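You operate a simulated robot arm through the tools that you are given. There is no shell and no other tool. Be economical: measure what you need, move in short steps, check, and stop when the job is done.

You run a simulated two-armed robot. Do the job below in one go: nothing can be reset, and whatever is moved stays where it is left.

JOB
Refill the purple cartridge to MAX at the filler and put it back.
Fine: clamp it, turn the colour knob to its own ink; end with the knob at OFF and the clamp open.

It is judged by the outcome, as a careful person would: the job done as asked, and still so three seconds after it is handed in. It fails if anything else is knocked over, pushed out of place, dropped, spilled or broken.

ROBOT AND FRAMES
Two 7-joint arms with fingered hands on one trunk, on a base that drives. Base frame: it is fixed to the floor where the robot stands at the start and does not move with it; the origin is under the middle of the robot, x ahead of it, y to its left, z up; the surface under the hand at the start is at about z = 900. Units: mm, rad, N and s.
The left shoulder is at the start at [60, 138, 947], the right one opposite. With the tool pointing down near the work surface each hand reaches from about 400 to 920 mm from the robot's upright axis, wherever it stands, measured 20 degrees to its own side. Places, roughly: black holder of the cartridge filler [600, 200, 900]; colour knob [500, 200, 1000]; filler clamp [700, 300, 1100]; pump knob [600, 0, 1100]. Payload 4 kg a hand.
The TCP of each hand is the grasp point between the finger pads, 36 mm short of the fingertips. In the tool frame z runs along the fingers and y along their closing line. The gripper opens to 120 mm. The gripper's body begins 42 mm behind the TCP. The gripper is a hand of 5 fingers: y runs from the thumb to the fingers, the wrist lies at [-15, -109, -200] in the tool frame, and closing takes about 1.5 s.
Orientation is told as [roll, pitch, yaw] about the base's x, y, z axes, in that order, counted from this pose: with the fingers straight down and the wrist toward the robot, the tool's x, y and z point along [0, 1, 0], [1, 0, 0] and [0, 0, -1] of the base frame.

CONTROLS
- The arms move only by the tool drive_tool. It takes "left_increments", "right_increments" or both (then of equal length, played together; a hand with none holds still); each is a list of rows, each an object of numbers (a shift or turn left out is 0, a gripper value left out holds the last): "dx", "dy", "dz": the shift along the tool's x, y, z in mm; "ax", "ay", "az": the turn, a rotation vector about the tool's x, y, z in rad. In form: [{"dx": .., "dy": .., "dz": .., "ax": .., "ay": .., "az": ..}, ...]. A call has 1 to 12 rows; each row is the pose to reach, as a shift and turn from the pose commanded when the call began, along the tool's axes at that moment. "left_fingers" and "right_fingers" are, for a hand that has rows, the finger opening in mm, from 0 to 120, set as the call begins (left out, the last holds). Rows are played at 5 a second. More than 50 mm and 0.15 rad between two rows, or a gripper value outside its range, and nothing of the call is played. A pose out of reach is approached as far as the arm can. The call stops where the force on the tool passes 40 N (or 10 N more than at its start, if that is more) or the arm is blocked; 0.2 s more then pass. Each finger travels about 153 mm/s and halts on what it meets, pressing with about 31 N; the grip force reading is that of the motor and also rises with nothing between the fingers. The clock runs only during rows and for 0.2 s after the last one: add rows that repeat a pose to give the fingers time. The reply holds the time, the measured pose of the TCP, the force on the tool along the base axes, the opening and the grip force, in the units named above and with some noise, with the torque about the TCP (base axes, N m) and any sound that the robot's microphone picked up.
- Cameras (640 x 400 px; columns grow to the right, rows downward): "scene" is now at [57.3, 3.2, 1595.5]; the picture's right is [0.04, -1.00, 0.00], its down [-0.54, -0.02, -0.84] and it looks along [0.84, 0.03, -0.54] (base axes); focal length 248 px, centre (320, 200). "left" rides on the left gripper at [-69, -79, -131] in its tool frame; the picture's right is [-0.78, -0.29, 0.55], its down [0.55, -0.73, 0.40] and it looks along [0.29, 0.61, 0.74] (tool axes); focal length 222 px, centre (320, 200). "right" rides on the right gripper at [69, -79, -131] in its tool frame; the picture's right is [-0.78, 0.29, -0.55], its down [-0.55, -0.73, 0.40] and it looks along [-0.29, 0.61, 0.74] (tool axes); focal length 222 px, centre (320, 200). There is no depth. A picture from a camera that has moved, and an enlarged one, comes with that camera's place and axes in the base frame and with its lens.
- grab_frame(camera): a new picture of that camera. It takes no simulated time.
- slide_trunk(by): slides the trunk up (or, below 0, down) by that many mm; the arms and the scene camera ride with it, the base frame stays. It gives what a move gives, with no picture.
- roll_base(legs): drives the robot by 1 to 6 legs, each [ahead, left, turn to the left] in mm, mm and rad, along the robot's own axes; the way and the turn of a leg run together, so that a leg with both is an arc; at most 1500 mm and 3.142 rad a leg. The arms and the cameras ride along, it lands a little off, and it stops where it bumps. It gives what a move gives.
- preshape(shape, hand): the hand has 5 fingers and takes this shape, open, in about a second: jaw (thumb against the fingers, like two jaws); tri (thumb and two fingers); tip (a fingertip pinch); poke (one finger out to press); point (the index stretched); flat (the hand flat); cup (the hand cupped); fist (a fist). The gripper value then closes the fingers along that shape, each until it touches; the sizes above hold for jaw. It gives what a move gives, with no picture.
- aim_head(pan, tilt): turns the head with the scene camera to pan (to the left, within 1.501 rad either way) and tilt (down, from -0.506 to 1.204), counted from straight ahead of the robot. It gives what a move gives.
- inspect(camera, box): a new picture of the part [left, top, right, bottom] of that camera's present view, enlarged. It takes no simulated time.
- finish_job(): hands the job in; it is judged then, once.

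Go step by step. Nothing tells you exact positions but the pictures and the camera data: compare them with the known pose of the tool, close in by small moves and look again before you grip or let go. The budget is 120 turns and 108 pictures, counting those below and the enlarged ones. Unless the task says otherwise, let go and move clear before handing in, and close with one line.

The tools are called as name(argument=value, ...) on one line, values as JSON. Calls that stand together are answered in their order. drive_tool: Moves the arms, as the interface text tells. Its arguments: {"type":"object","properties":{"left_increments":{"type":"array","items":{"type":"object","properties":{"dx":{"type":"number"},"dy":{"type":"number"},"dz":{"type":"number"},"ax":{"type":"number"},"ay":{"type":"number"},"az":{"type":"number"}}}},"left_fingers":{"type":"number"},"right_increments":{"type":"array","items":{"type":"object","properties":{"dx":{"type":"number"},"dy":{"type":"number"},"dz":{"type":"number"},"ax":{"type":"number"},"ay":{"type":"number"},"az":{"type":"number"}}}},"right_fingers":{"type":"number"}},"required":[]} The other tools are called the same way: slide_trunk (by) slides the trunk up or down; preshape (shape, hand) gives the hand a shape; roll_base (legs) drives the base; aim_head (pan, tilt) turns the head that bears the scene camera; grab_frame (camera) takes a picture; inspect (camera, box) takes an enlarged picture of a part of a camera's view; finish_job () hands the job in.

At the start:

```text
t: 0.0
left_ee_pos: [478.0, 204.2, 1365.4]
left_ee_rot: [0.001, 0.0, 0.001]
left_contact_force: [-0.1, 0.1, -0.1]
left_torque: [0.01, 0.02, 0.0]
left_finger_gap: 119.6
left_gripper_force: 0.0
left_shape: jaw
right_ee_pos: [474.6, -118.6, 1408.6]
right_ee_rot: [0.0, 0.001, 0.0]
right_contact_force: [0.1, 0.1, 0.0]
right_torque: [-0.03, 0.01, 0.01]
right_finger_gap: 119.8
right_gripper_force: 0.0
right_shape: jaw
trunk travel left (down, up): [-525.0, 65.0]
robot x, y, heading: [-1.3, -1.7, 0.004]
head pan, tilt: [0.037, 0.569]
```

scene: 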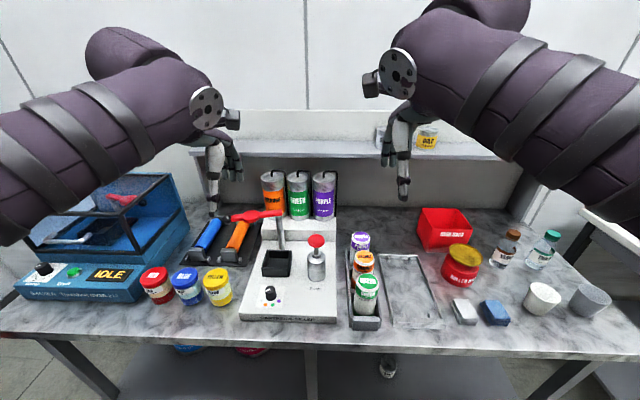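
right: 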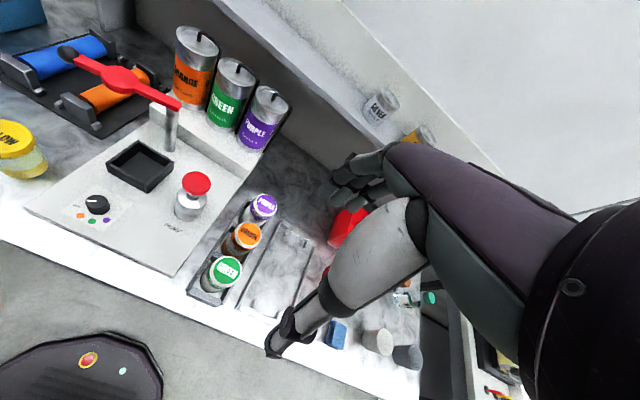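
left: 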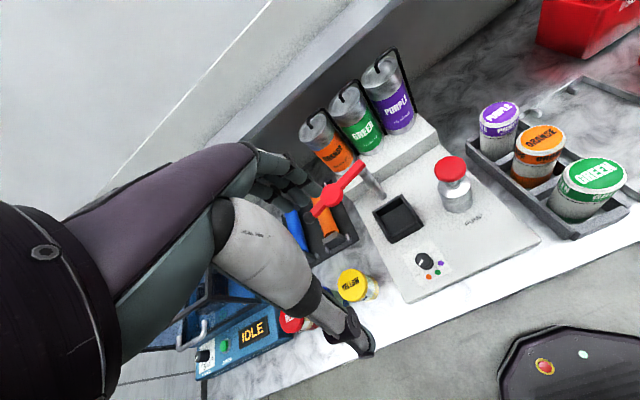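

I see the filler in the centre with a black holder, red clamp lever, red pump knob and a colour knob. The rack with three cartridges is to its right. I'll zoom in on both.

inspect(camera="scene", box=[220, 160, 400, 340])

inspect(camera="left", box=[300, 40, 640, 310])

inspect(camera="right", box=[20, 20, 320, 310])

```text
2.22 times, centred on (310, 250) of scene
camera zoom: at [57.3, 3.2, 1595.5], right [0.04, -1.0, 0.0], down [-0.54, -0.02, -0.84], along [0.84, 0.03, -0.54], focal length 552 px, centre (342, 89)
```

zoom: 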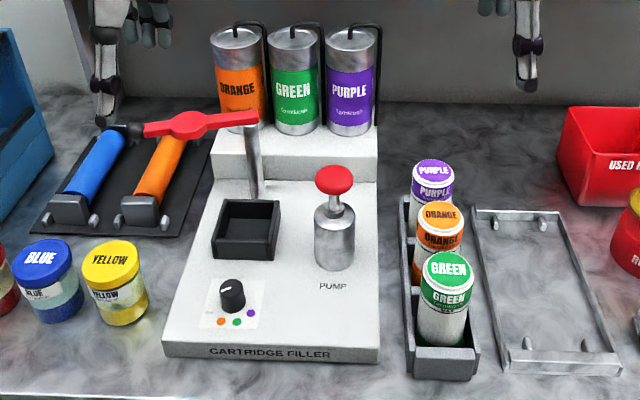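

```text
1.48 times, centred on (470, 175) of left
camera zoom: at [399.2, 135.4, 1497.1], right [-0.29, -0.78, -0.55], down [-0.73, 0.55, -0.4], along [0.61, 0.29, -0.74], focal length 329 px, centre (98, 237)
```

zoom: 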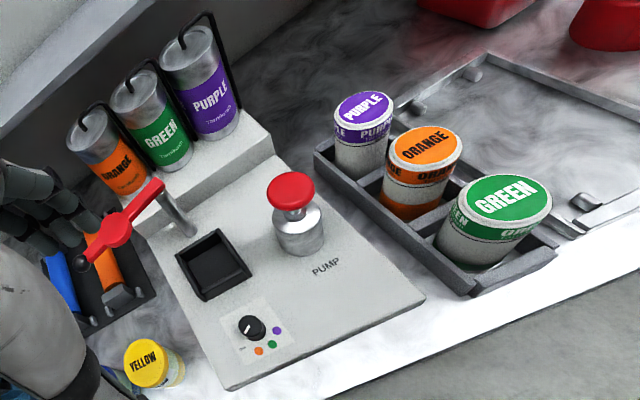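

```text
1.38 times, centred on (170, 165) of right
camera zoom: at [394.6, -49.2, 1540.1], right [0.29, -0.78, 0.55], down [-0.73, -0.55, -0.4], along [0.61, -0.29, -0.74], focal length 306 px, centre (527, 248)
```

zoom: 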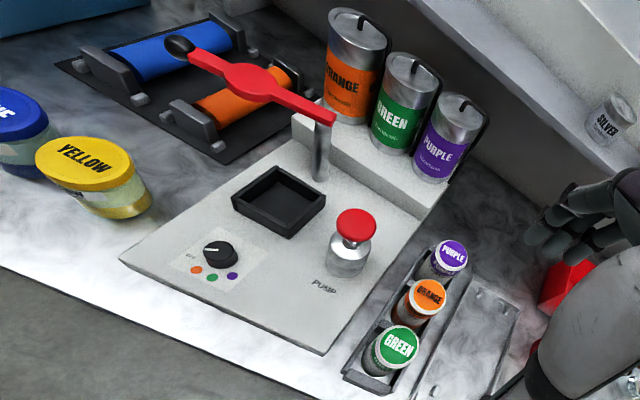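

Triangulating puts the purple cartridge top near [693,-110,1045], the holder at [640,168,980], the lever pivot at [742,167,1098] and lever knob at [691,330,1110]. The pump top is near [624,34,1082] and the colour knob at [534,171,953]. Next I zoom in on the details.

inspect(camera="scene", box=[335, 220, 395, 335])

inspect(camera="scene", box=[240, 230, 340, 325])

inspect(camera="left", box=[310, 130, 480, 300])

inspect(camera="right", box=[180, 180, 320, 310])

```text
3.48 times, centred on (365, 278) of scene
camera zoom: at [57.3, 3.2, 1595.5], right [0.04, -1.0, 0.0], down [-0.54, -0.02, -0.84], along [0.84, 0.03, -0.54], focal length 863 px, centre (164, -70)
```

zoom: 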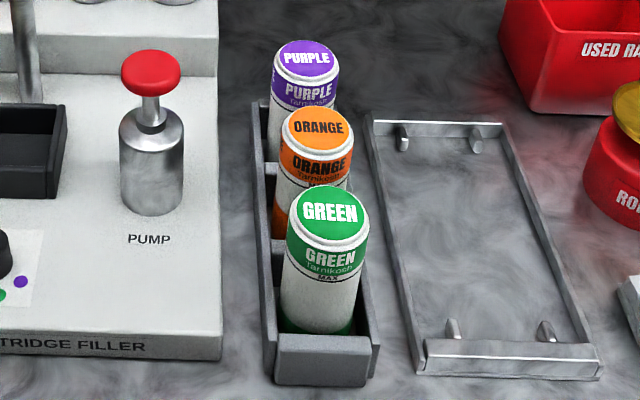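

```text
4.21 times, centred on (290, 278) of scene
camera zoom: at [57.3, 3.2, 1595.5], right [0.04, -1.0, 0.0], down [-0.54, -0.02, -0.84], along [0.84, 0.03, -0.54], focal length 1045 px, centre (446, -126)
```

zoom: 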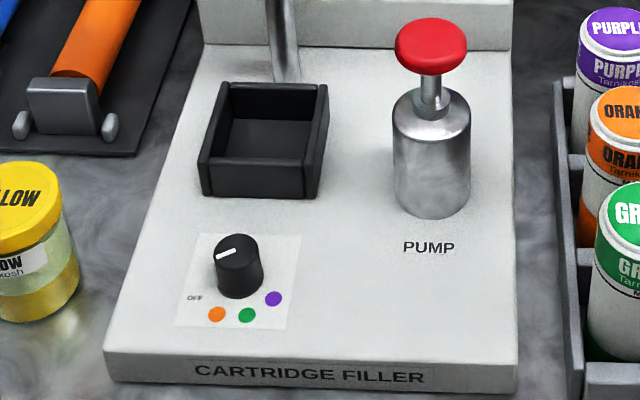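

```text
2.35 times, centred on (395, 215) of left
camera zoom: at [399.2, 135.4, 1497.1], right [-0.29, -0.78, -0.55], down [-0.73, 0.55, -0.4], along [0.61, 0.29, -0.74], focal length 523 px, centre (144, 165)
```

zoom: 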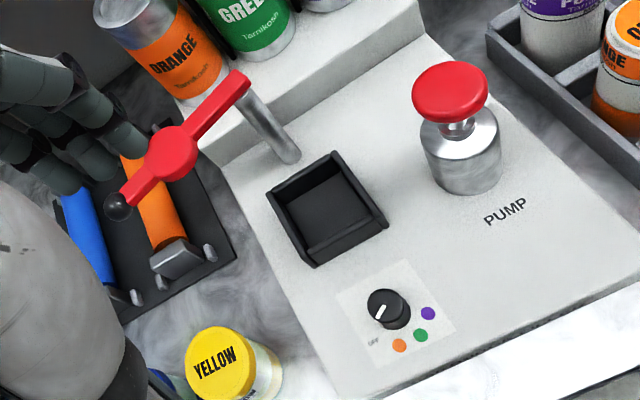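

```text
3.08 times, centred on (250, 245) of right
camera zoom: at [394.6, -49.2, 1540.1], right [0.29, -0.78, 0.55], down [-0.73, -0.55, -0.4], along [0.61, -0.29, -0.74], focal length 684 px, centre (535, 62)
```

zoom: 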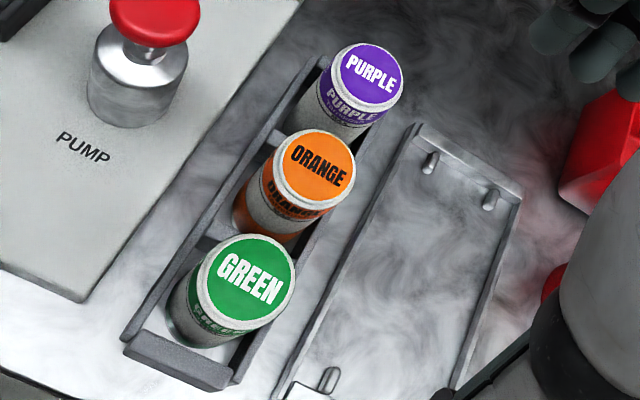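

I want a look at the hand geometry before choosing a grasp yaw.

inspect(camera="scene", box=[340, 60, 460, 210])

inspect(camera="right", box=[240, 100, 520, 360])

```text
2.67 times, centred on (400, 135) of scene
camera zoom: at [57.3, 3.2, 1595.5], right [0.04, -1.0, 0.0], down [-0.54, -0.02, -0.84], along [0.84, 0.03, -0.54], focal length 662 px, centre (107, 373)
```

zoom: 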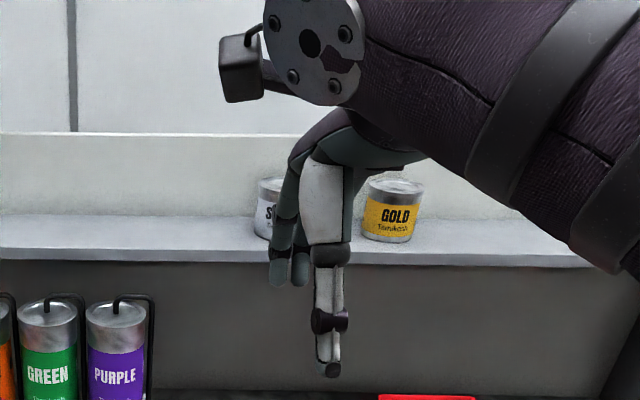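

```text
1.54 times, centred on (380, 230) of right
camera zoom: at [394.6, -49.2, 1540.1], right [0.29, -0.78, 0.55], down [-0.73, -0.55, -0.4], along [0.61, -0.29, -0.74], focal length 342 px, centre (228, 154)
```

zoom: 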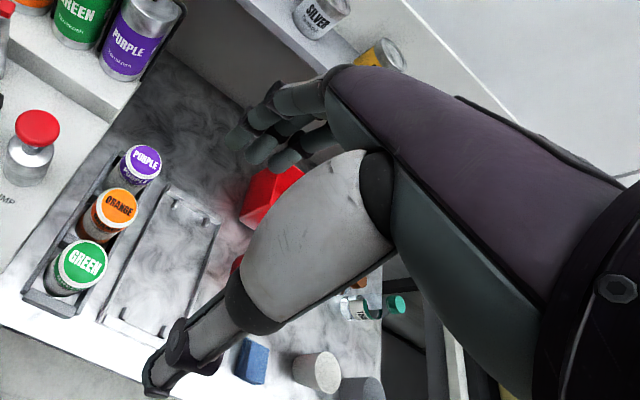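

The thumb sits on the wrist side, so at yaw 90° the hand will straddle the purple cartridge across y and stay clear of the orange one. I'm moving the right hand above the purple cartridge while turning.

drive_tool(right_increments=[{"dx": 1, "dy": 20, "dz": 19, "az": -0.143}, {"dx": 2, "dy": 40, "dz": 38, "az": -0.286}, {"dx": 3, "dy": 60, "dz": 57, "az": -0.429}, {"dx": 4, "dy": 80, "dz": 76, "az": -0.571}, {"dx": 5, "dy": 100, "dz": 95, "az": -0.714}, {"dx": 6, "dy": 120, "dz": 114, "az": -0.857}, {"dx": 6, "dy": 140, "dz": 133, "az": -1.0}, {"dx": 7, "dy": 160, "dz": 152, "az": -1.143}, {"dx": 8, "dy": 180, "dz": 171, "az": -1.286}, {"dx": 8, "dy": 200, "dz": 190, "az": -1.428}, {"dx": 9, "dy": 218, "dz": 209, "az": -1.571}])

grab_frame(camera="scene")

grab_frame(camera="right")

```text
t: 2.4
left_ee_pos: [479.9, 205.2, 1363.4]
left_ee_rot: [0.0, 0.001, -0.001]
left_contact_force: [0.7, 0.1, 0.1]
left_torque: [-0.02, 0.04, 0.0]
left_finger_gap: 119.5
left_gripper_force: 0.0
left_shape: jaw
right_ee_pos: [692.7, -107.3, 1197.5]
right_ee_rot: [0.003, 0.001, 1.574]
right_contact_force: [-0.6, -0.3, -0.4]
right_torque: [0.01, 0.02, 0.01]
right_finger_gap: 119.9
right_gripper_force: 0.2
right_shape: jaw
trunk travel left (down, up): [-525.0, 65.0]
robot x, y, heading: [1.2, 1.2, -0.005]
head pan, tilt: [0.037, 0.569]
```

```text
95 pictures are left
camera scene: at [59.5, 4.4, 1595.4], right [0.04, -1.0, 0.0], down [-0.54, -0.02, -0.84], along [0.84, 0.03, -0.54], focal length 248 px, centre (320, 200)
```

scene: 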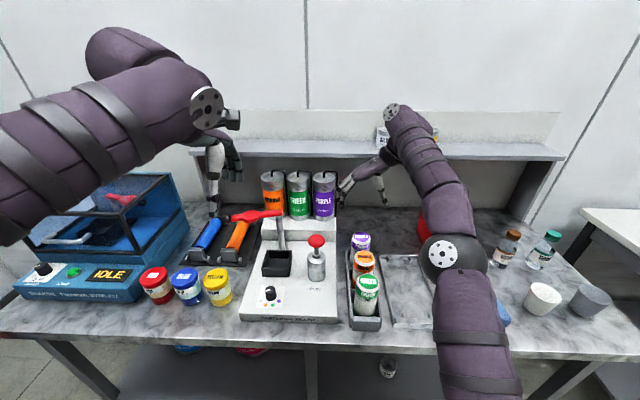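

```text
94 pictures are left
camera right: at [624.5, -186.0, 1329.8], right [0.79, 0.29, 0.54], down [0.55, -0.73, -0.4], along [0.28, 0.61, -0.74], focal length 222 px, centre (320, 200)
```

right: 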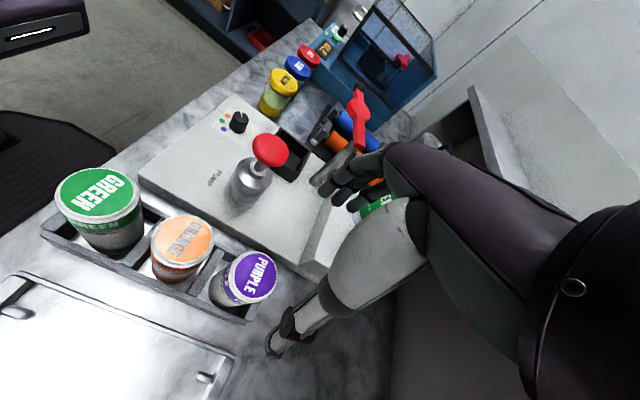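

inspect(camera="right", box=[140, 200, 320, 370])

inspect(camera="scene", box=[320, 160, 420, 290])

```text
2.35 times, centred on (230, 285) of right
camera zoom: at [624.5, -186.0, 1329.8], right [0.79, 0.29, 0.54], down [0.55, -0.73, -0.4], along [0.28, 0.61, -0.74], focal length 523 px, centre (532, 0)
```

zoom: 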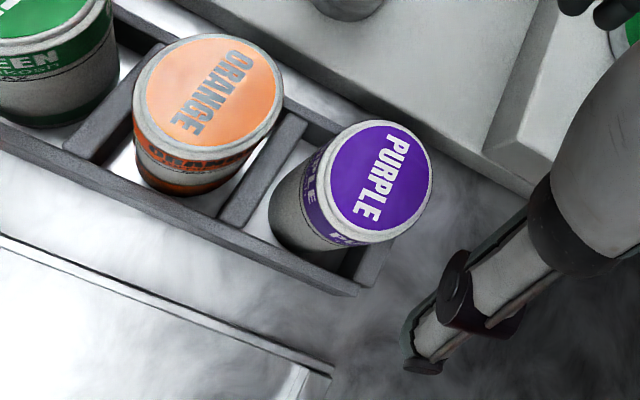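

```text
3.08 times, centred on (370, 225) of scene
camera zoom: at [59.5, 4.4, 1595.4], right [0.04, -1.0, 0.0], down [-0.54, -0.02, -0.84], along [0.84, 0.03, -0.54], focal length 764 px, centre (166, 123)
```

zoom: 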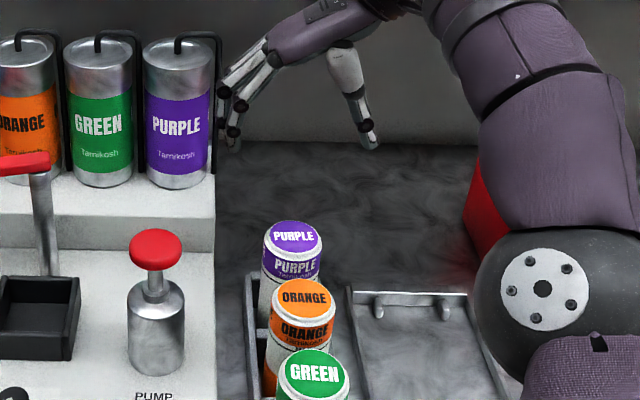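

The refined purple cap centre is [688.6,-110.5,1050]. I'll narrow the fingers to 90 and descend to just above the cap.

drive_tool(right_increments=[{"dx": 4, "dy": -3, "dz": 25}, {"dx": 4, "dy": -3, "dz": 50}, {"dx": 4, "dy": -3, "dz": 75}, {"dx": 4, "dy": -3, "dz": 100}, {"dx": 4, "dy": -3, "dz": 100}], right_fingers=90)

inspect(camera="right", box=[140, 180, 400, 400])

inspect(camera="scene", box=[320, 160, 420, 290])

```text
t: 3.6
left_ee_pos: [477.1, 204.2, 1365.7]
left_ee_rot: [0.0, 0.0, -0.001]
left_contact_force: [0.7, 0.1, 0.8]
left_torque: [-0.04, 0.01, -0.04]
left_finger_gap: 119.8
left_gripper_force: 0.1
left_shape: jaw
right_ee_pos: [687.5, -113.5, 1099.1]
right_ee_rot: [0.001, 0.0, 1.573]
right_contact_force: [0.2, 0.2, -0.4]
right_torque: [-0.03, 0.0, -0.01]
right_finger_gap: 90.1
right_gripper_force: 0.1
right_shape: jaw
trunk travel left (down, up): [-525.0, 65.0]
robot x, y, heading: [-0.1, -0.2, -0.002]
head pan, tilt: [0.037, 0.569]
```

```text
1.82 times, centred on (270, 290) of right
camera zoom: at [618.5, -190.9, 1230.2], right [0.78, 0.29, 0.55], down [0.55, -0.73, -0.4], along [0.29, 0.61, -0.74], focal length 404 px, centre (411, 36)
```

zoom: 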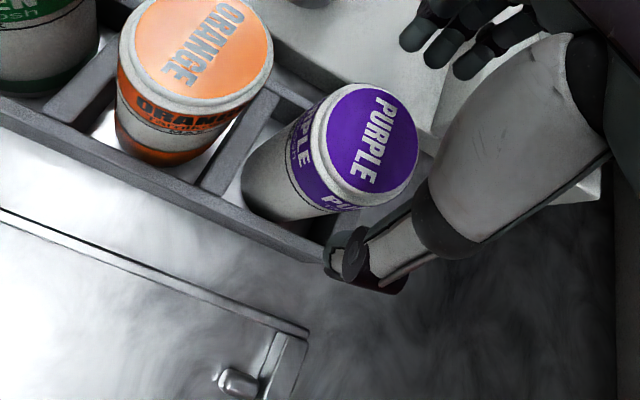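

```text
3.08 times, centred on (370, 225) of scene
camera zoom: at [57.3, 3.4, 1595.5], right [0.04, -1.0, 0.0], down [-0.54, -0.02, -0.84], along [0.84, 0.03, -0.54], focal length 764 px, centre (166, 123)
```

zoom: 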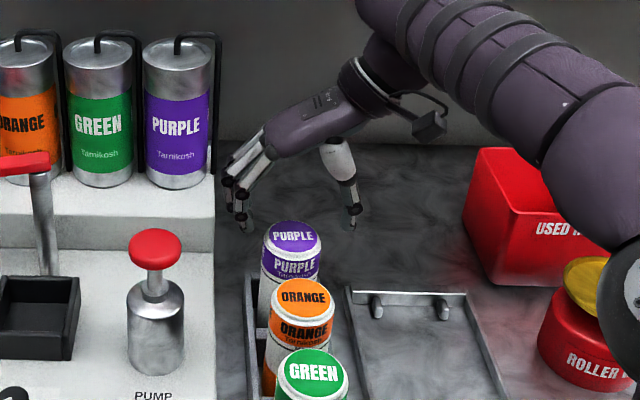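

Hand straddles the purple cap centrally. I'll descend to TCP 1020 and check.

drive_tool(right_increments=[{"dz": 16}, {"dz": 32}, {"dz": 48}, {"dz": 64}, {"dz": 76}, {"dz": 76}])

inspect(camera="right", box=[140, 140, 400, 360])

inspect(camera="scene", box=[320, 160, 420, 290])

```text
t: 5.0
left_ee_pos: [477.5, 203.7, 1363.9]
left_ee_rot: [0.0, -0.001, 0.0]
left_contact_force: [-0.1, -1.0, 0.0]
left_torque: [0.02, -0.01, 0.01]
left_finger_gap: 119.5
left_gripper_force: 0.1
left_shape: jaw
right_ee_pos: [689.0, -113.8, 1022.9]
right_ee_rot: [0.001, 0.001, 1.572]
right_contact_force: [0.2, 0.3, -0.3]
right_torque: [-0.02, 0.0, 0.0]
right_finger_gap: 90.5
right_gripper_force: 0.1
right_shape: jaw
trunk travel left (down, up): [-525.0, 65.0]
robot x, y, heading: [3.3, 1.7, 0.0]
head pan, tilt: [0.037, 0.569]
```

```text
1.82 times, centred on (270, 250) of right
camera zoom: at [619.4, -191.8, 1155.5], right [0.78, 0.29, 0.55], down [0.55, -0.73, -0.4], along [0.29, 0.61, -0.74], focal length 404 px, centre (411, 109)
```

zoom: 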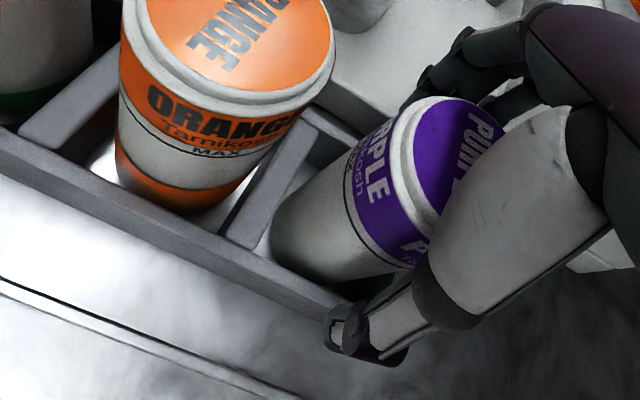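

```text
3.08 times, centred on (370, 225) of scene
camera zoom: at [57.3, 3.3, 1595.5], right [0.04, -1.0, 0.0], down [-0.54, -0.02, -0.84], along [0.84, 0.03, -0.54], focal length 764 px, centre (166, 123)
```

zoom: 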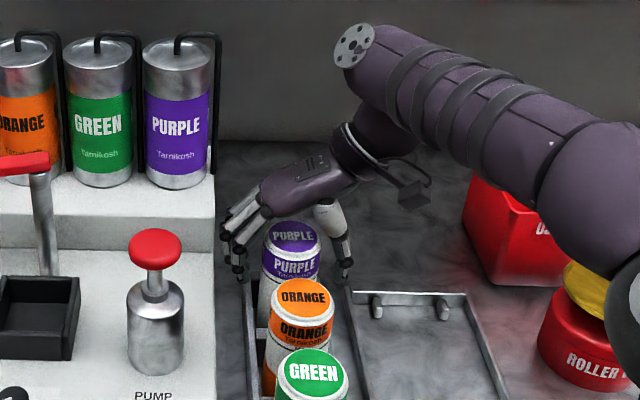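

Clearance looks fine; closing on the cartridge.

drive_tool(right_increments=[{"dz": 0}, {"dz": 0}, {"dz": 0}, {"dz": 0}, {"dz": 0}, {"dz": 0}, {"dz": 0}, {"dz": 0}], right_fingers=30)

inspect(camera="scene", box=[320, 160, 420, 290])

```text
t: 6.8
left_ee_pos: [477.3, 203.4, 1365.0]
left_ee_rot: [0.0, -0.002, 0.002]
left_contact_force: [0.7, -0.1, -1.1]
left_torque: [0.0, -0.06, 0.01]
left_finger_gap: 119.7
left_gripper_force: 0.1
left_shape: jaw
right_ee_pos: [689.0, -113.1, 1023.8]
right_ee_rot: [0.001, 0.0, 1.57]
right_contact_force: [-0.5, -0.3, -0.1]
right_torque: [-0.01, 0.05, -0.04]
right_finger_gap: 54.8
right_gripper_force: 31.6
right_shape: jaw
trunk travel left (down, up): [-525.0, 65.0]
robot x, y, heading: [-0.8, 1.2, 0.008]
head pan, tilt: [0.037, 0.569]
```

```text
3.08 times, centred on (370, 225) of scene
camera zoom: at [57.6, 3.2, 1595.4], right [0.04, -1.0, 0.0], down [-0.54, -0.02, -0.84], along [0.84, 0.03, -0.54], focal length 764 px, centre (166, 123)
```

zoom: 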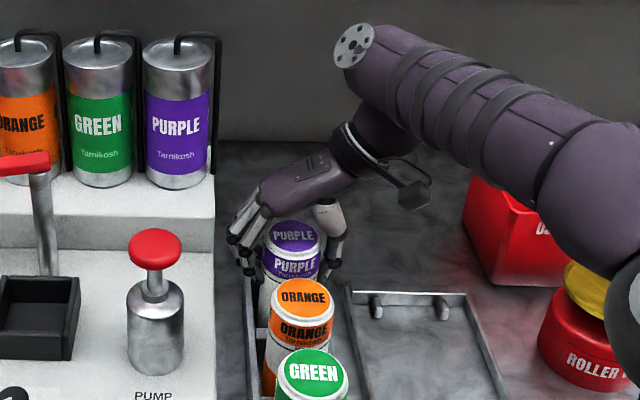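

Gripped at 54.8 mm. I'll lift straight up 200 mm, and move the left hand up and to the left at the same time so it's out of the way.

drive_tool(right_increments=[{"dz": -10}, {"dz": -25}, {"dz": -45}, {"dz": -65}, {"dz": -85}, {"dz": -110}, {"dz": -135}, {"dz": -160}, {"dz": -180}, {"dz": -200}], left_increments=[{"dx": 15}, {"dx": 30}, {"dx": 45}, {"dx": 60}, {"dx": 75}, {"dx": 90}, {"dx": 105}, {"dx": 120}, {"dx": 135}, {"dx": 150}])

grab_frame(camera="scene")

grab_frame(camera="right")

grab_frame(camera="left")

```text
t: 9.0
left_ee_pos: [478.1, 355.2, 1364.7]
left_ee_rot: [0.0, 0.001, 0.0]
left_contact_force: [0.3, -0.1, -0.2]
left_torque: [0.0, 0.01, 0.02]
left_finger_gap: 119.9
left_gripper_force: 0.1
left_shape: jaw
right_ee_pos: [686.8, -112.2, 1222.6]
right_ee_rot: [0.003, -0.001, 1.568]
right_contact_force: [-0.6, 0.0, -1.7]
right_torque: [0.0, -0.01, -0.01]
right_finger_gap: 54.9
right_gripper_force: 30.7
right_shape: jaw
trunk travel left (down, up): [-525.0, 65.0]
robot x, y, heading: [-3.6, -1.6, -0.002]
head pan, tilt: [0.037, 0.569]
```

```text
86 pictures are left
camera scene: at [57.9, 3.7, 1595.4], right [0.04, -1.0, 0.0], down [-0.54, -0.02, -0.84], along [0.84, 0.03, -0.54], focal length 248 px, centre (320, 200)
```

scene: 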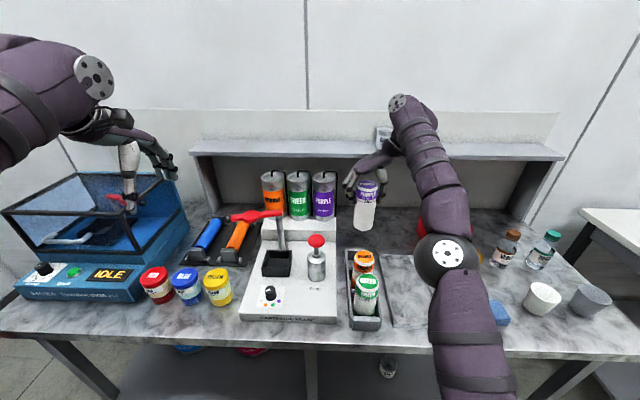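

```text
85 pictures are left
camera right: at [617.7, -190.9, 1354.4], right [0.79, 0.29, 0.55], down [0.55, -0.74, -0.4], along [0.29, 0.61, -0.74], focal length 222 px, centre (320, 200)
```

right: 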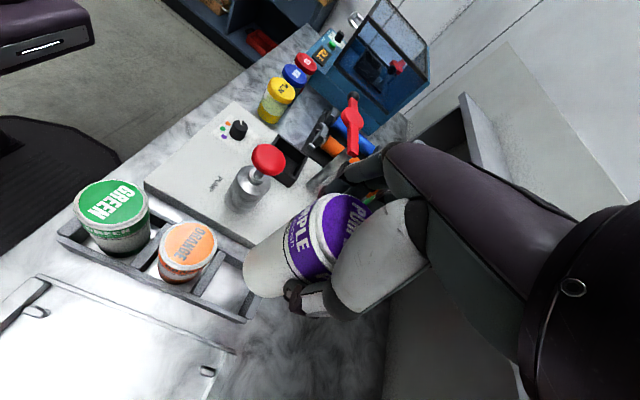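

```text
84 pictures are left
camera left: at [400.0, 285.6, 1496.7], right [-0.29, -0.79, -0.55], down [-0.74, 0.55, -0.4], along [0.61, 0.29, -0.74], focal length 222 px, centre (320, 200)
```

left: 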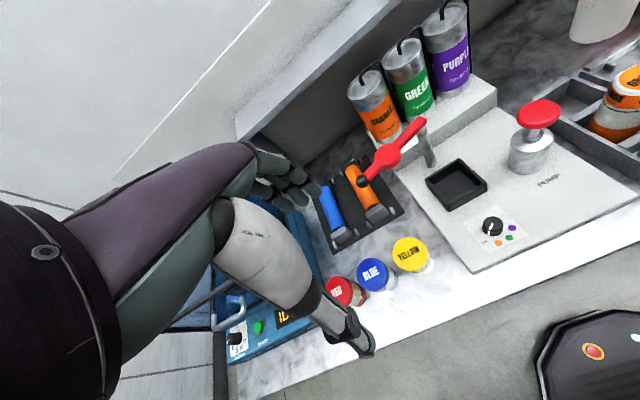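

inspect(camera="scene", box=[330, 150, 410, 240])

inspect(camera="left", box=[400, 130, 520, 230])

inspect(camera="scene", box=[250, 230, 310, 290])

```text
4.44 times, centred on (370, 195) of scene
camera zoom: at [57.9, 3.7, 1595.4], right [0.04, -1.0, 0.0], down [-0.54, -0.02, -0.84], along [0.84, 0.03, -0.54], focal length 1103 px, centre (98, 222)
```

zoom: 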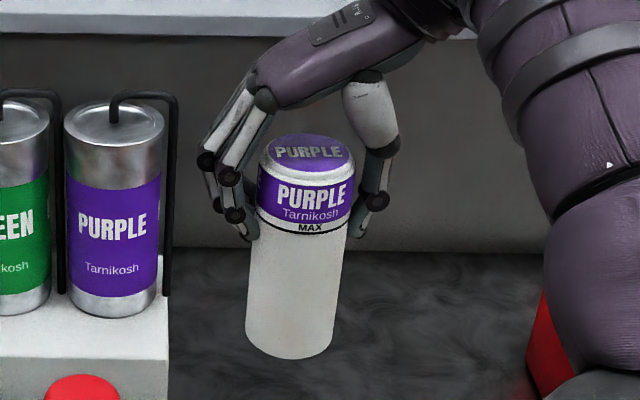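

```text
4.00 times, centred on (460, 180) of left
camera zoom: at [400.0, 285.6, 1496.7], right [-0.29, -0.79, -0.55], down [-0.74, 0.55, -0.4], along [0.61, 0.29, -0.74], focal length 888 px, centre (-240, 280)
```

zoom: 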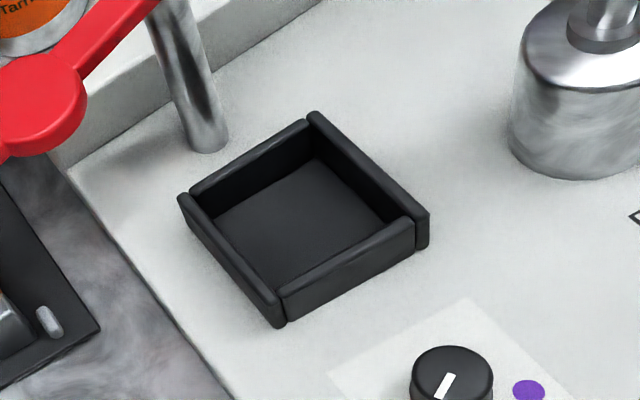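

```text
6.67 times, centred on (280, 260) of scene
camera zoom: at [57.9, 3.7, 1595.4], right [0.04, -1.0, 0.0], down [-0.54, -0.02, -0.84], along [0.84, 0.03, -0.54], focal length 1654 px, centre (587, -200)
```

zoom: 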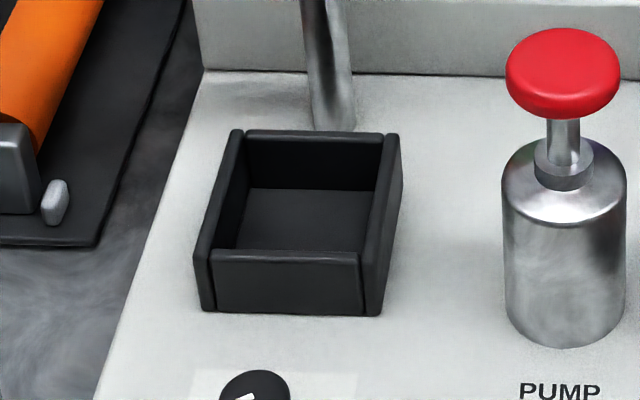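

The cartridge hangs vertical and is about 150 mm long. The holder rim centre is [646,169.5,979] with an interior of about 70 mm. I'll carry the cartridge above the holder at a safe height.

drive_tool(right_increments=[{"dz": -25}, {"dz": -50}, {"dx": 4, "dy": 30, "dz": -50}, {"dx": 9, "dy": 62, "dz": -50}, {"dx": 14, "dy": 94, "dz": -50}, {"dx": 19, "dy": 126, "dz": -50}, {"dx": 24, "dy": 158, "dz": -50}, {"dx": 29, "dy": 190, "dz": -50}, {"dx": 34, "dy": 222, "dz": -50}, {"dx": 38, "dy": 254, "dz": -50}, {"dx": 42, "dy": 282, "dz": -50}, {"dx": 42, "dy": 282, "dz": -50}])

grab_frame(camera="scene")

grab_frame(camera="left")

grab_frame(camera="right")

```text
t: 11.6
left_ee_pos: [477.8, 353.8, 1365.4]
left_ee_rot: [0.001, 0.002, 0.0]
left_contact_force: [0.0, -0.4, -1.4]
left_torque: [-0.01, -0.02, 0.01]
left_finger_gap: 119.7
left_gripper_force: 0.0
left_shape: jaw
right_ee_pos: [626.3, 148.1, 1261.8]
right_ee_rot: [0.001, 0.001, 1.571]
right_contact_force: [-0.1, -0.3, -0.9]
right_torque: [0.0, -0.02, 0.02]
right_finger_gap: 55.3
right_gripper_force: 30.7
right_shape: jaw
right hand out of reach, approached as far as the arm can: row 1, 2, 3, 4, 5, 6, 7, 8, 9, 10, 11, 12
trunk travel left (down, up): [-525.0, 65.0]
robot x, y, heading: [0.5, 1.5, -0.001]
head pan, tilt: [0.037, 0.569]
```

```text
80 pictures are left
camera scene: at [57.0, 3.3, 1595.5], right [0.04, -1.0, 0.0], down [-0.54, -0.02, -0.84], along [0.84, 0.03, -0.54], focal length 248 px, centre (320, 200)
```

scene: 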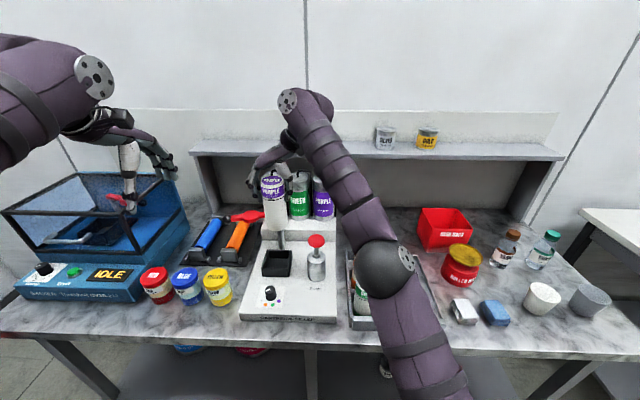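

```text
79 pictures are left
camera left: at [399.1, 285.0, 1497.2], right [-0.29, -0.78, -0.55], down [-0.73, 0.55, -0.4], along [0.61, 0.29, -0.74], focal length 222 px, centre (320, 200)
```

left: 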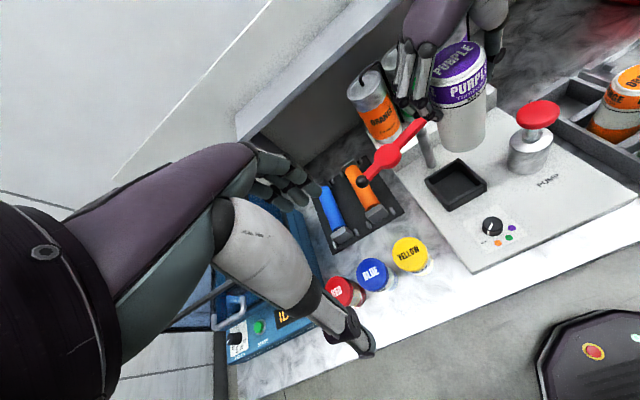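

```text
78 pictures are left
camera right: at [557.2, 68.4, 1394.0], right [0.78, 0.29, 0.55], down [0.55, -0.74, -0.4], along [0.29, 0.61, -0.74], focal length 222 px, centre (320, 200)
```

right: 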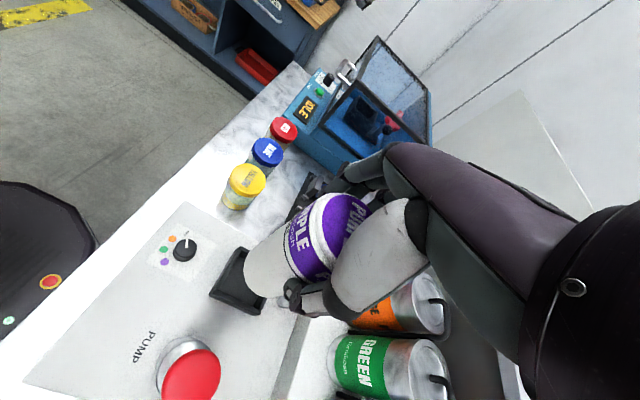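

The high pose is at the limit of reach, so I'll lower toward the holder, where it's easier, and re-check where it lands.

drive_tool(right_increments=[{"dz": 20}, {"dz": 40}, {"dz": 60}, {"dz": 80}, {"dz": 80}])

inspect(camera="scene", box=[220, 170, 340, 310])

inspect(camera="left", box=[340, 50, 540, 230])

```text
t: 12.8
left_ee_pos: [477.0, 354.3, 1365.5]
left_ee_rot: [0.0, -0.001, -0.001]
left_contact_force: [-0.4, 1.4, 0.4]
left_torque: [0.01, 0.03, -0.02]
left_finger_gap: 119.5
left_gripper_force: 0.2
left_shape: jaw
right_ee_pos: [625.5, 146.3, 1182.3]
right_ee_rot: [0.0, 0.0, 1.569]
right_contact_force: [0.2, 0.7, -0.9]
right_torque: [0.0, 0.03, 0.0]
right_finger_gap: 55.3
right_gripper_force: 31.6
right_shape: jaw
trunk travel left (down, up): [-525.0, 65.0]
robot x, y, heading: [1.2, 0.6, -0.003]
head pan, tilt: [0.037, 0.569]
```

```text
2.86 times, centred on (280, 240) of scene
camera zoom: at [57.5, 3.3, 1595.4], right [0.04, -1.0, 0.0], down [-0.54, -0.02, -0.84], along [0.84, 0.03, -0.54], focal length 709 px, centre (434, 86)
```

zoom: 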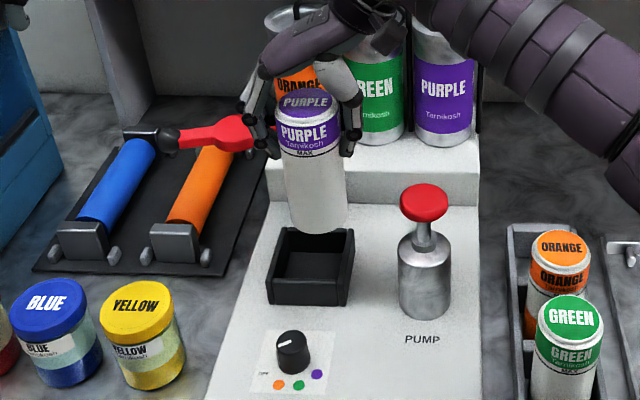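

```text
2.22 times, centred on (440, 140) of left
camera zoom: at [399.6, 285.0, 1497.0], right [-0.29, -0.78, -0.55], down [-0.73, 0.55, -0.4], along [0.61, 0.29, -0.74], focal length 494 px, centre (53, 333)
```

zoom: 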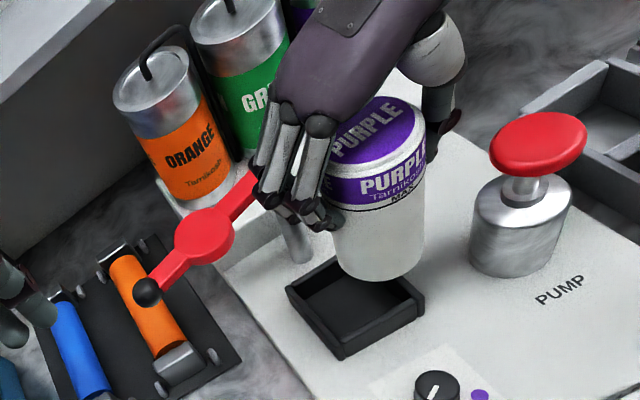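

Now shift to be over the holder centre and lower to about 35 mm above the rim.

drive_tool(right_increments=[{"dx": -10, "dy": 11, "dz": 0}, {"dx": -20, "dy": 22, "dz": 0}, {"dx": -20, "dy": 22, "dz": 22}, {"dx": -20, "dy": 22, "dz": 45}, {"dx": -20, "dy": 22, "dz": 45}])

inspect(camera="scene", box=[240, 200, 320, 290])

inspect(camera="left", box=[380, 90, 520, 230])

inspect(camera="right", box=[180, 160, 380, 340])

```text
t: 14.0
left_ee_pos: [477.7, 354.0, 1364.5]
left_ee_rot: [0.001, -0.001, -0.001]
left_contact_force: [-0.2, 0.5, -0.1]
left_torque: [0.0, -0.01, -0.02]
left_finger_gap: 119.7
left_gripper_force: 0.0
left_shape: jaw
right_ee_pos: [647.4, 167.0, 1135.1]
right_ee_rot: [-0.002, 0.0, 1.57]
right_contact_force: [0.3, -0.6, -1.8]
right_torque: [0.0, 0.01, 0.01]
right_finger_gap: 55.2
right_gripper_force: 30.7
right_shape: jaw
trunk travel left (down, up): [-525.0, 65.0]
robot x, y, heading: [4.1, -1.2, 0.003]
head pan, tilt: [0.037, 0.569]
```

```text
4.44 times, centred on (280, 245) of scene
camera zoom: at [57.5, 3.2, 1595.5], right [0.04, -1.0, 0.0], down [-0.54, -0.02, -0.84], along [0.84, 0.03, -0.54], focal length 1103 px, centre (498, 0)
```

zoom: 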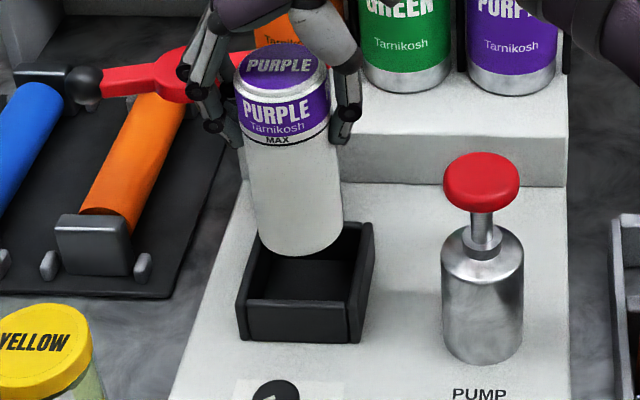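

```text
2.86 times, centred on (450, 160) of left
camera zoom: at [399.5, 284.9, 1497.1], right [-0.29, -0.78, -0.55], down [-0.73, 0.55, -0.4], along [0.61, 0.29, -0.74], focal length 635 px, centre (-51, 314)
```

zoom: 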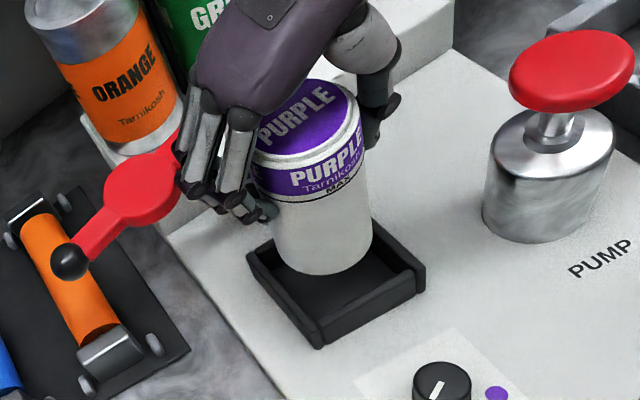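

```text
2.22 times, centred on (280, 250) of right
camera zoom: at [577.4, 88.5, 1267.4], right [0.78, 0.29, 0.55], down [0.55, -0.73, -0.4], along [0.29, 0.61, -0.74], focal length 494 px, centre (409, 89)
```

zoom: 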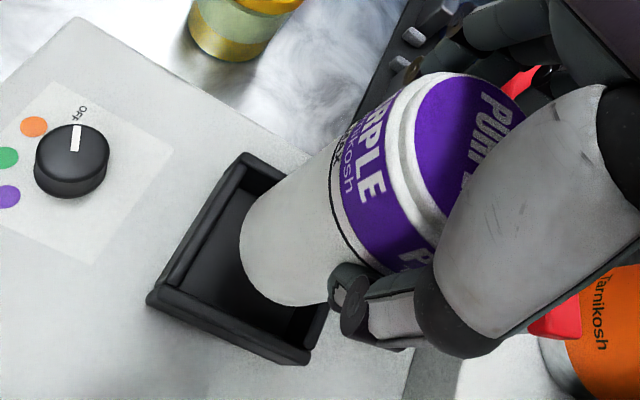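

Alignment estimate: the cartridge is about 4 mm too close to the robot. I'll shift x +4 and lower until the bottom is just above the rim.

drive_tool(right_increments=[{"dx": -4, "dz": 0}, {"dx": -4, "dz": 10}, {"dx": -4, "dz": 22}, {"dx": -4, "dz": 28}, {"dx": -4, "dz": 28}])

inspect(camera="scene", box=[250, 230, 310, 290])

inspect(camera="left", box=[400, 130, 500, 220])

inspect(camera="right", box=[180, 160, 320, 320])

```text
t: 15.2
left_ee_pos: [478.4, 353.4, 1364.6]
left_ee_rot: [0.001, 0.0, 0.0]
left_contact_force: [-0.3, -0.1, 1.1]
left_torque: [0.04, -0.02, -0.06]
left_finger_gap: 119.8
left_gripper_force: 0.0
left_shape: jaw
right_ee_pos: [650.2, 165.2, 1109.0]
right_ee_rot: [-0.001, 0.002, 1.571]
right_contact_force: [-0.2, -0.7, -1.5]
right_torque: [-0.01, -0.03, -0.01]
right_finger_gap: 55.4
right_gripper_force: 30.9
right_shape: jaw
trunk travel left (down, up): [-525.0, 65.0]
robot x, y, heading: [2.7, 2.4, -0.002]
head pan, tilt: [0.037, 0.569]
```

```text
6.67 times, centred on (280, 260) of scene
camera zoom: at [57.5, 3.4, 1595.4], right [0.04, -1.0, 0.0], down [-0.54, -0.02, -0.84], along [0.84, 0.03, -0.54], focal length 1654 px, centre (587, -200)
```

zoom: 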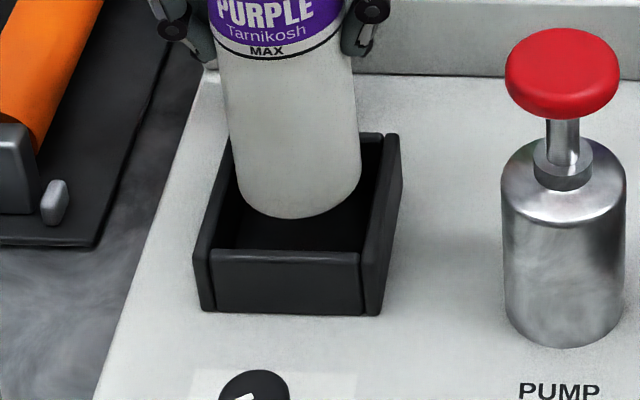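

```text
4.44 times, centred on (450, 175) of left
camera zoom: at [399.6, 285.1, 1497.0], right [-0.29, -0.78, -0.55], down [-0.73, 0.55, -0.4], along [0.61, 0.29, -0.74], focal length 987 px, centre (-258, 311)
```

zoom: 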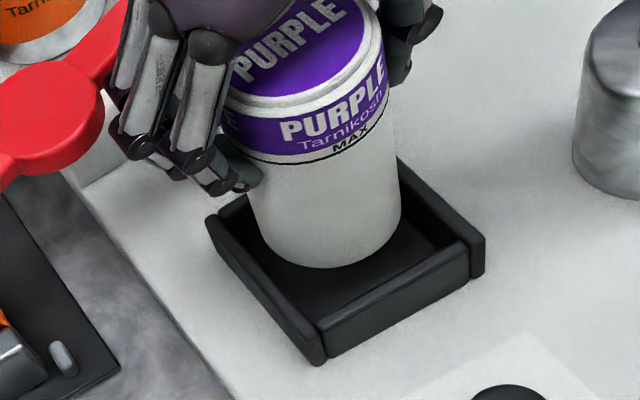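

```text
2.50 times, centred on (250, 240) of right
camera zoom: at [581.4, 87.8, 1240.2], right [0.78, 0.29, 0.55], down [0.55, -0.73, -0.4], along [0.29, 0.61, -0.74], focal length 555 px, centre (495, 100)
```

zoom: 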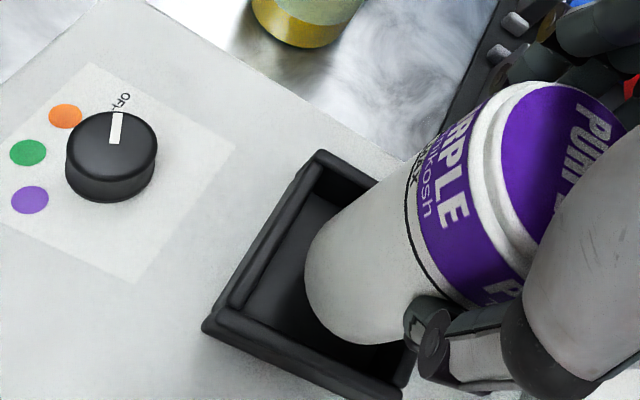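

All three views suggest it's now about 6 mm too far from the robot, so my last correction overshot. I'll shift x −6, y −1 and re-check before lowering.

drive_tool(right_increments=[{"dx": 3, "dy": -1}, {"dx": 6, "dy": -1}, {"dx": 6, "dy": -1, "dz": 6}, {"dx": 6, "dy": -1, "dz": 6}])

inspect(camera="scene", box=[250, 230, 310, 290])

inspect(camera="right", box=[180, 160, 320, 320])

```text
t: 16.2
left_ee_pos: [478.2, 354.2, 1365.3]
left_ee_rot: [0.0, 0.0, 0.001]
left_contact_force: [-0.1, 0.5, 0.7]
left_torque: [0.0, 0.0, -0.01]
left_finger_gap: 119.8
left_gripper_force: 0.0
left_shape: jaw
right_ee_pos: [645.7, 164.9, 1102.4]
right_ee_rot: [0.001, -0.001, 1.571]
right_contact_force: [0.4, 0.4, -1.5]
right_torque: [-0.01, -0.03, 0.0]
right_finger_gap: 55.2
right_gripper_force: 31.2
right_shape: jaw
trunk travel left (down, up): [-525.0, 65.0]
robot x, y, heading: [-0.0, -1.5, -0.002]
head pan, tilt: [0.037, 0.569]
```

```text
6.67 times, centred on (280, 260) of scene
camera zoom: at [57.5, 3.4, 1595.5], right [0.04, -1.0, 0.0], down [-0.54, -0.02, -0.84], along [0.84, 0.03, -0.54], focal length 1654 px, centre (587, -200)
```

zoom: 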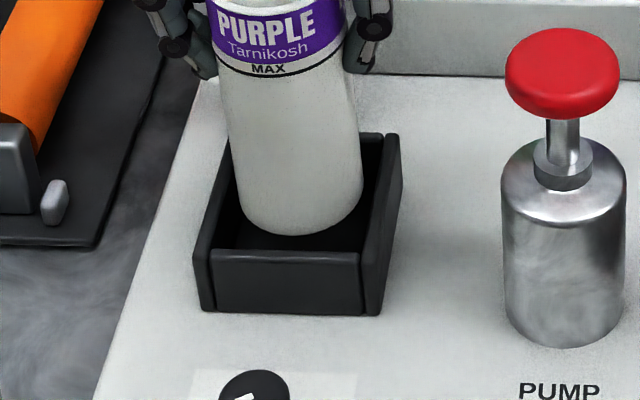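

```text
2.50 times, centred on (250, 240) of right
camera zoom: at [575.6, 86.4, 1235.0], right [0.79, 0.29, 0.55], down [0.55, -0.73, -0.4], along [0.29, 0.61, -0.74], focal length 555 px, centre (495, 100)
```

zoom: 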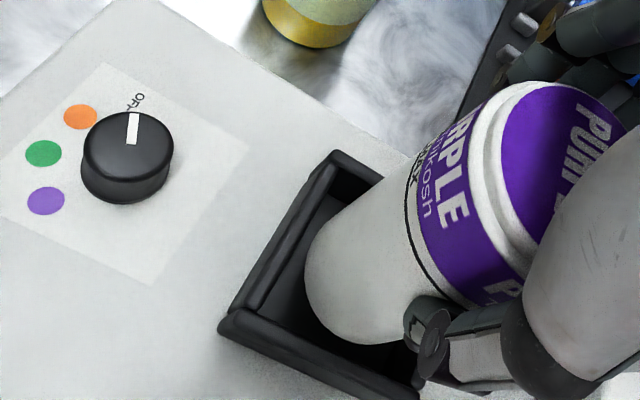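

It looks centred. I'll lower 20 mm into the holder in small steps.

drive_tool(right_increments=[{"dz": 4}, {"dz": 8}, {"dz": 12}, {"dz": 16}, {"dz": 20}, {"dz": 20}])

inspect(camera="scene", box=[250, 220, 310, 280])

inspect(camera="left", box=[370, 110, 500, 220])

```text
t: 17.6
left_ee_pos: [478.0, 353.0, 1364.2]
left_ee_rot: [0.0, 0.0, -0.001]
left_contact_force: [-0.2, 0.0, -0.5]
left_torque: [0.03, 0.03, -0.02]
left_finger_gap: 119.7
left_gripper_force: 0.0
left_shape: jaw
right_ee_pos: [644.4, 165.2, 1084.1]
right_ee_rot: [0.002, 0.001, 1.571]
right_contact_force: [0.3, 0.0, -1.6]
right_torque: [0.01, 0.0, 0.04]
right_finger_gap: 55.5
right_gripper_force: 31.3
right_shape: jaw
trunk travel left (down, up): [-525.0, 65.0]
robot x, y, heading: [0.5, -0.2, -0.002]
head pan, tilt: [0.037, 0.569]
```

```text
6.67 times, centred on (280, 250) of scene
camera zoom: at [57.5, 3.3, 1595.5], right [0.04, -1.0, 0.0], down [-0.54, -0.02, -0.84], along [0.84, 0.03, -0.54], focal length 1654 px, centre (587, -133)
```

zoom: 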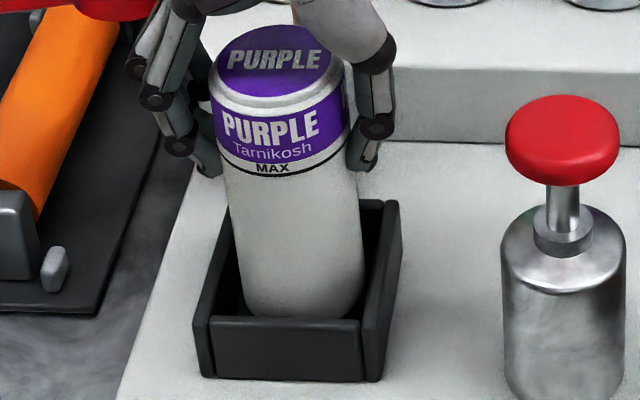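

```text
3.64 times, centred on (435, 165) of left
camera zoom: at [399.6, 285.0, 1497.0], right [-0.29, -0.78, -0.55], down [-0.73, 0.55, -0.4], along [0.61, 0.29, -0.74], focal length 808 px, centre (-98, 327)
```

zoom: 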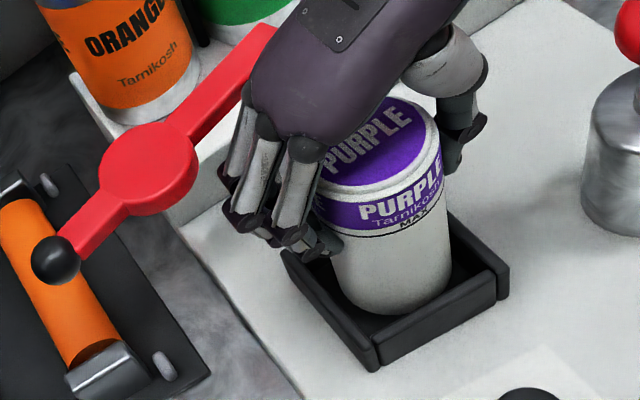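

It is inside the walls. Continue gently toward the floor.

drive_tool(right_increments=[{"dz": 2}, {"dz": 4}, {"dz": 6}, {"dz": 8}, {"dz": 8}])

```text
t: 18.8
left_ee_pos: [477.5, 355.0, 1365.7]
left_ee_rot: [0.001, 0.0, 0.0]
left_contact_force: [0.5, 0.3, 0.2]
left_torque: [-0.02, -0.02, 0.0]
left_finger_gap: 119.7
left_gripper_force: 0.1
left_shape: jaw
right_ee_pos: [644.5, 165.4, 1074.2]
right_ee_rot: [-0.001, 0.001, 1.571]
right_contact_force: [1.0, 0.9, -1.0]
right_torque: [0.0, 0.0, -0.01]
right_finger_gap: 55.2
right_gripper_force: 31.0
right_shape: jaw
trunk travel left (down, up): [-525.0, 65.0]
robot x, y, heading: [0.6, -0.7, 0.003]
head pan, tilt: [0.037, 0.569]
```

drive_tool(right_increments=[{"dz": 1}, {"dz": 2}, {"dz": 3}, {"dz": 4}, {"dz": 4}])

inspect(camera="scene", box=[250, 220, 310, 280])

```text
t: 20.0
left_ee_pos: [478.2, 354.3, 1364.4]
left_ee_rot: [0.0, 0.001, 0.0]
left_contact_force: [0.0, -0.1, -0.1]
left_torque: [0.0, 0.0, 0.0]
left_finger_gap: 119.8
left_gripper_force: 0.0
left_shape: jaw
right_ee_pos: [647.1, 165.8, 1070.0]
right_ee_rot: [0.0, 0.0, 1.571]
right_contact_force: [-0.1, 0.2, -1.4]
right_torque: [-0.01, -0.01, 0.01]
right_finger_gap: 55.4
right_gripper_force: 31.2
right_shape: jaw
trunk travel left (down, up): [-525.0, 65.0]
robot x, y, heading: [0.3, -2.1, 0.002]
head pan, tilt: [0.037, 0.569]
```

```text
6.67 times, centred on (280, 250) of scene
camera zoom: at [57.6, 3.4, 1595.4], right [0.04, -1.0, 0.0], down [-0.54, -0.02, -0.84], along [0.84, 0.03, -0.54], focal length 1654 px, centre (587, -133)
```

zoom: 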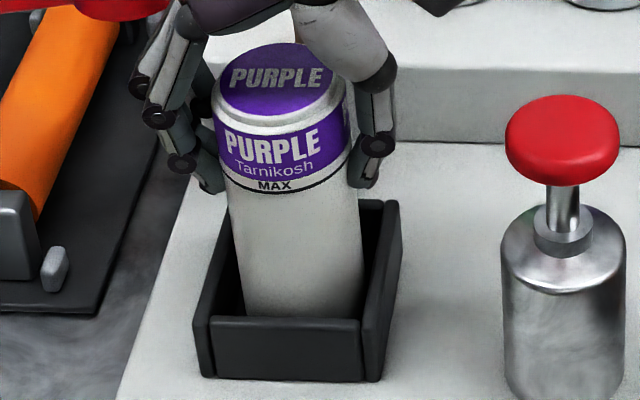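

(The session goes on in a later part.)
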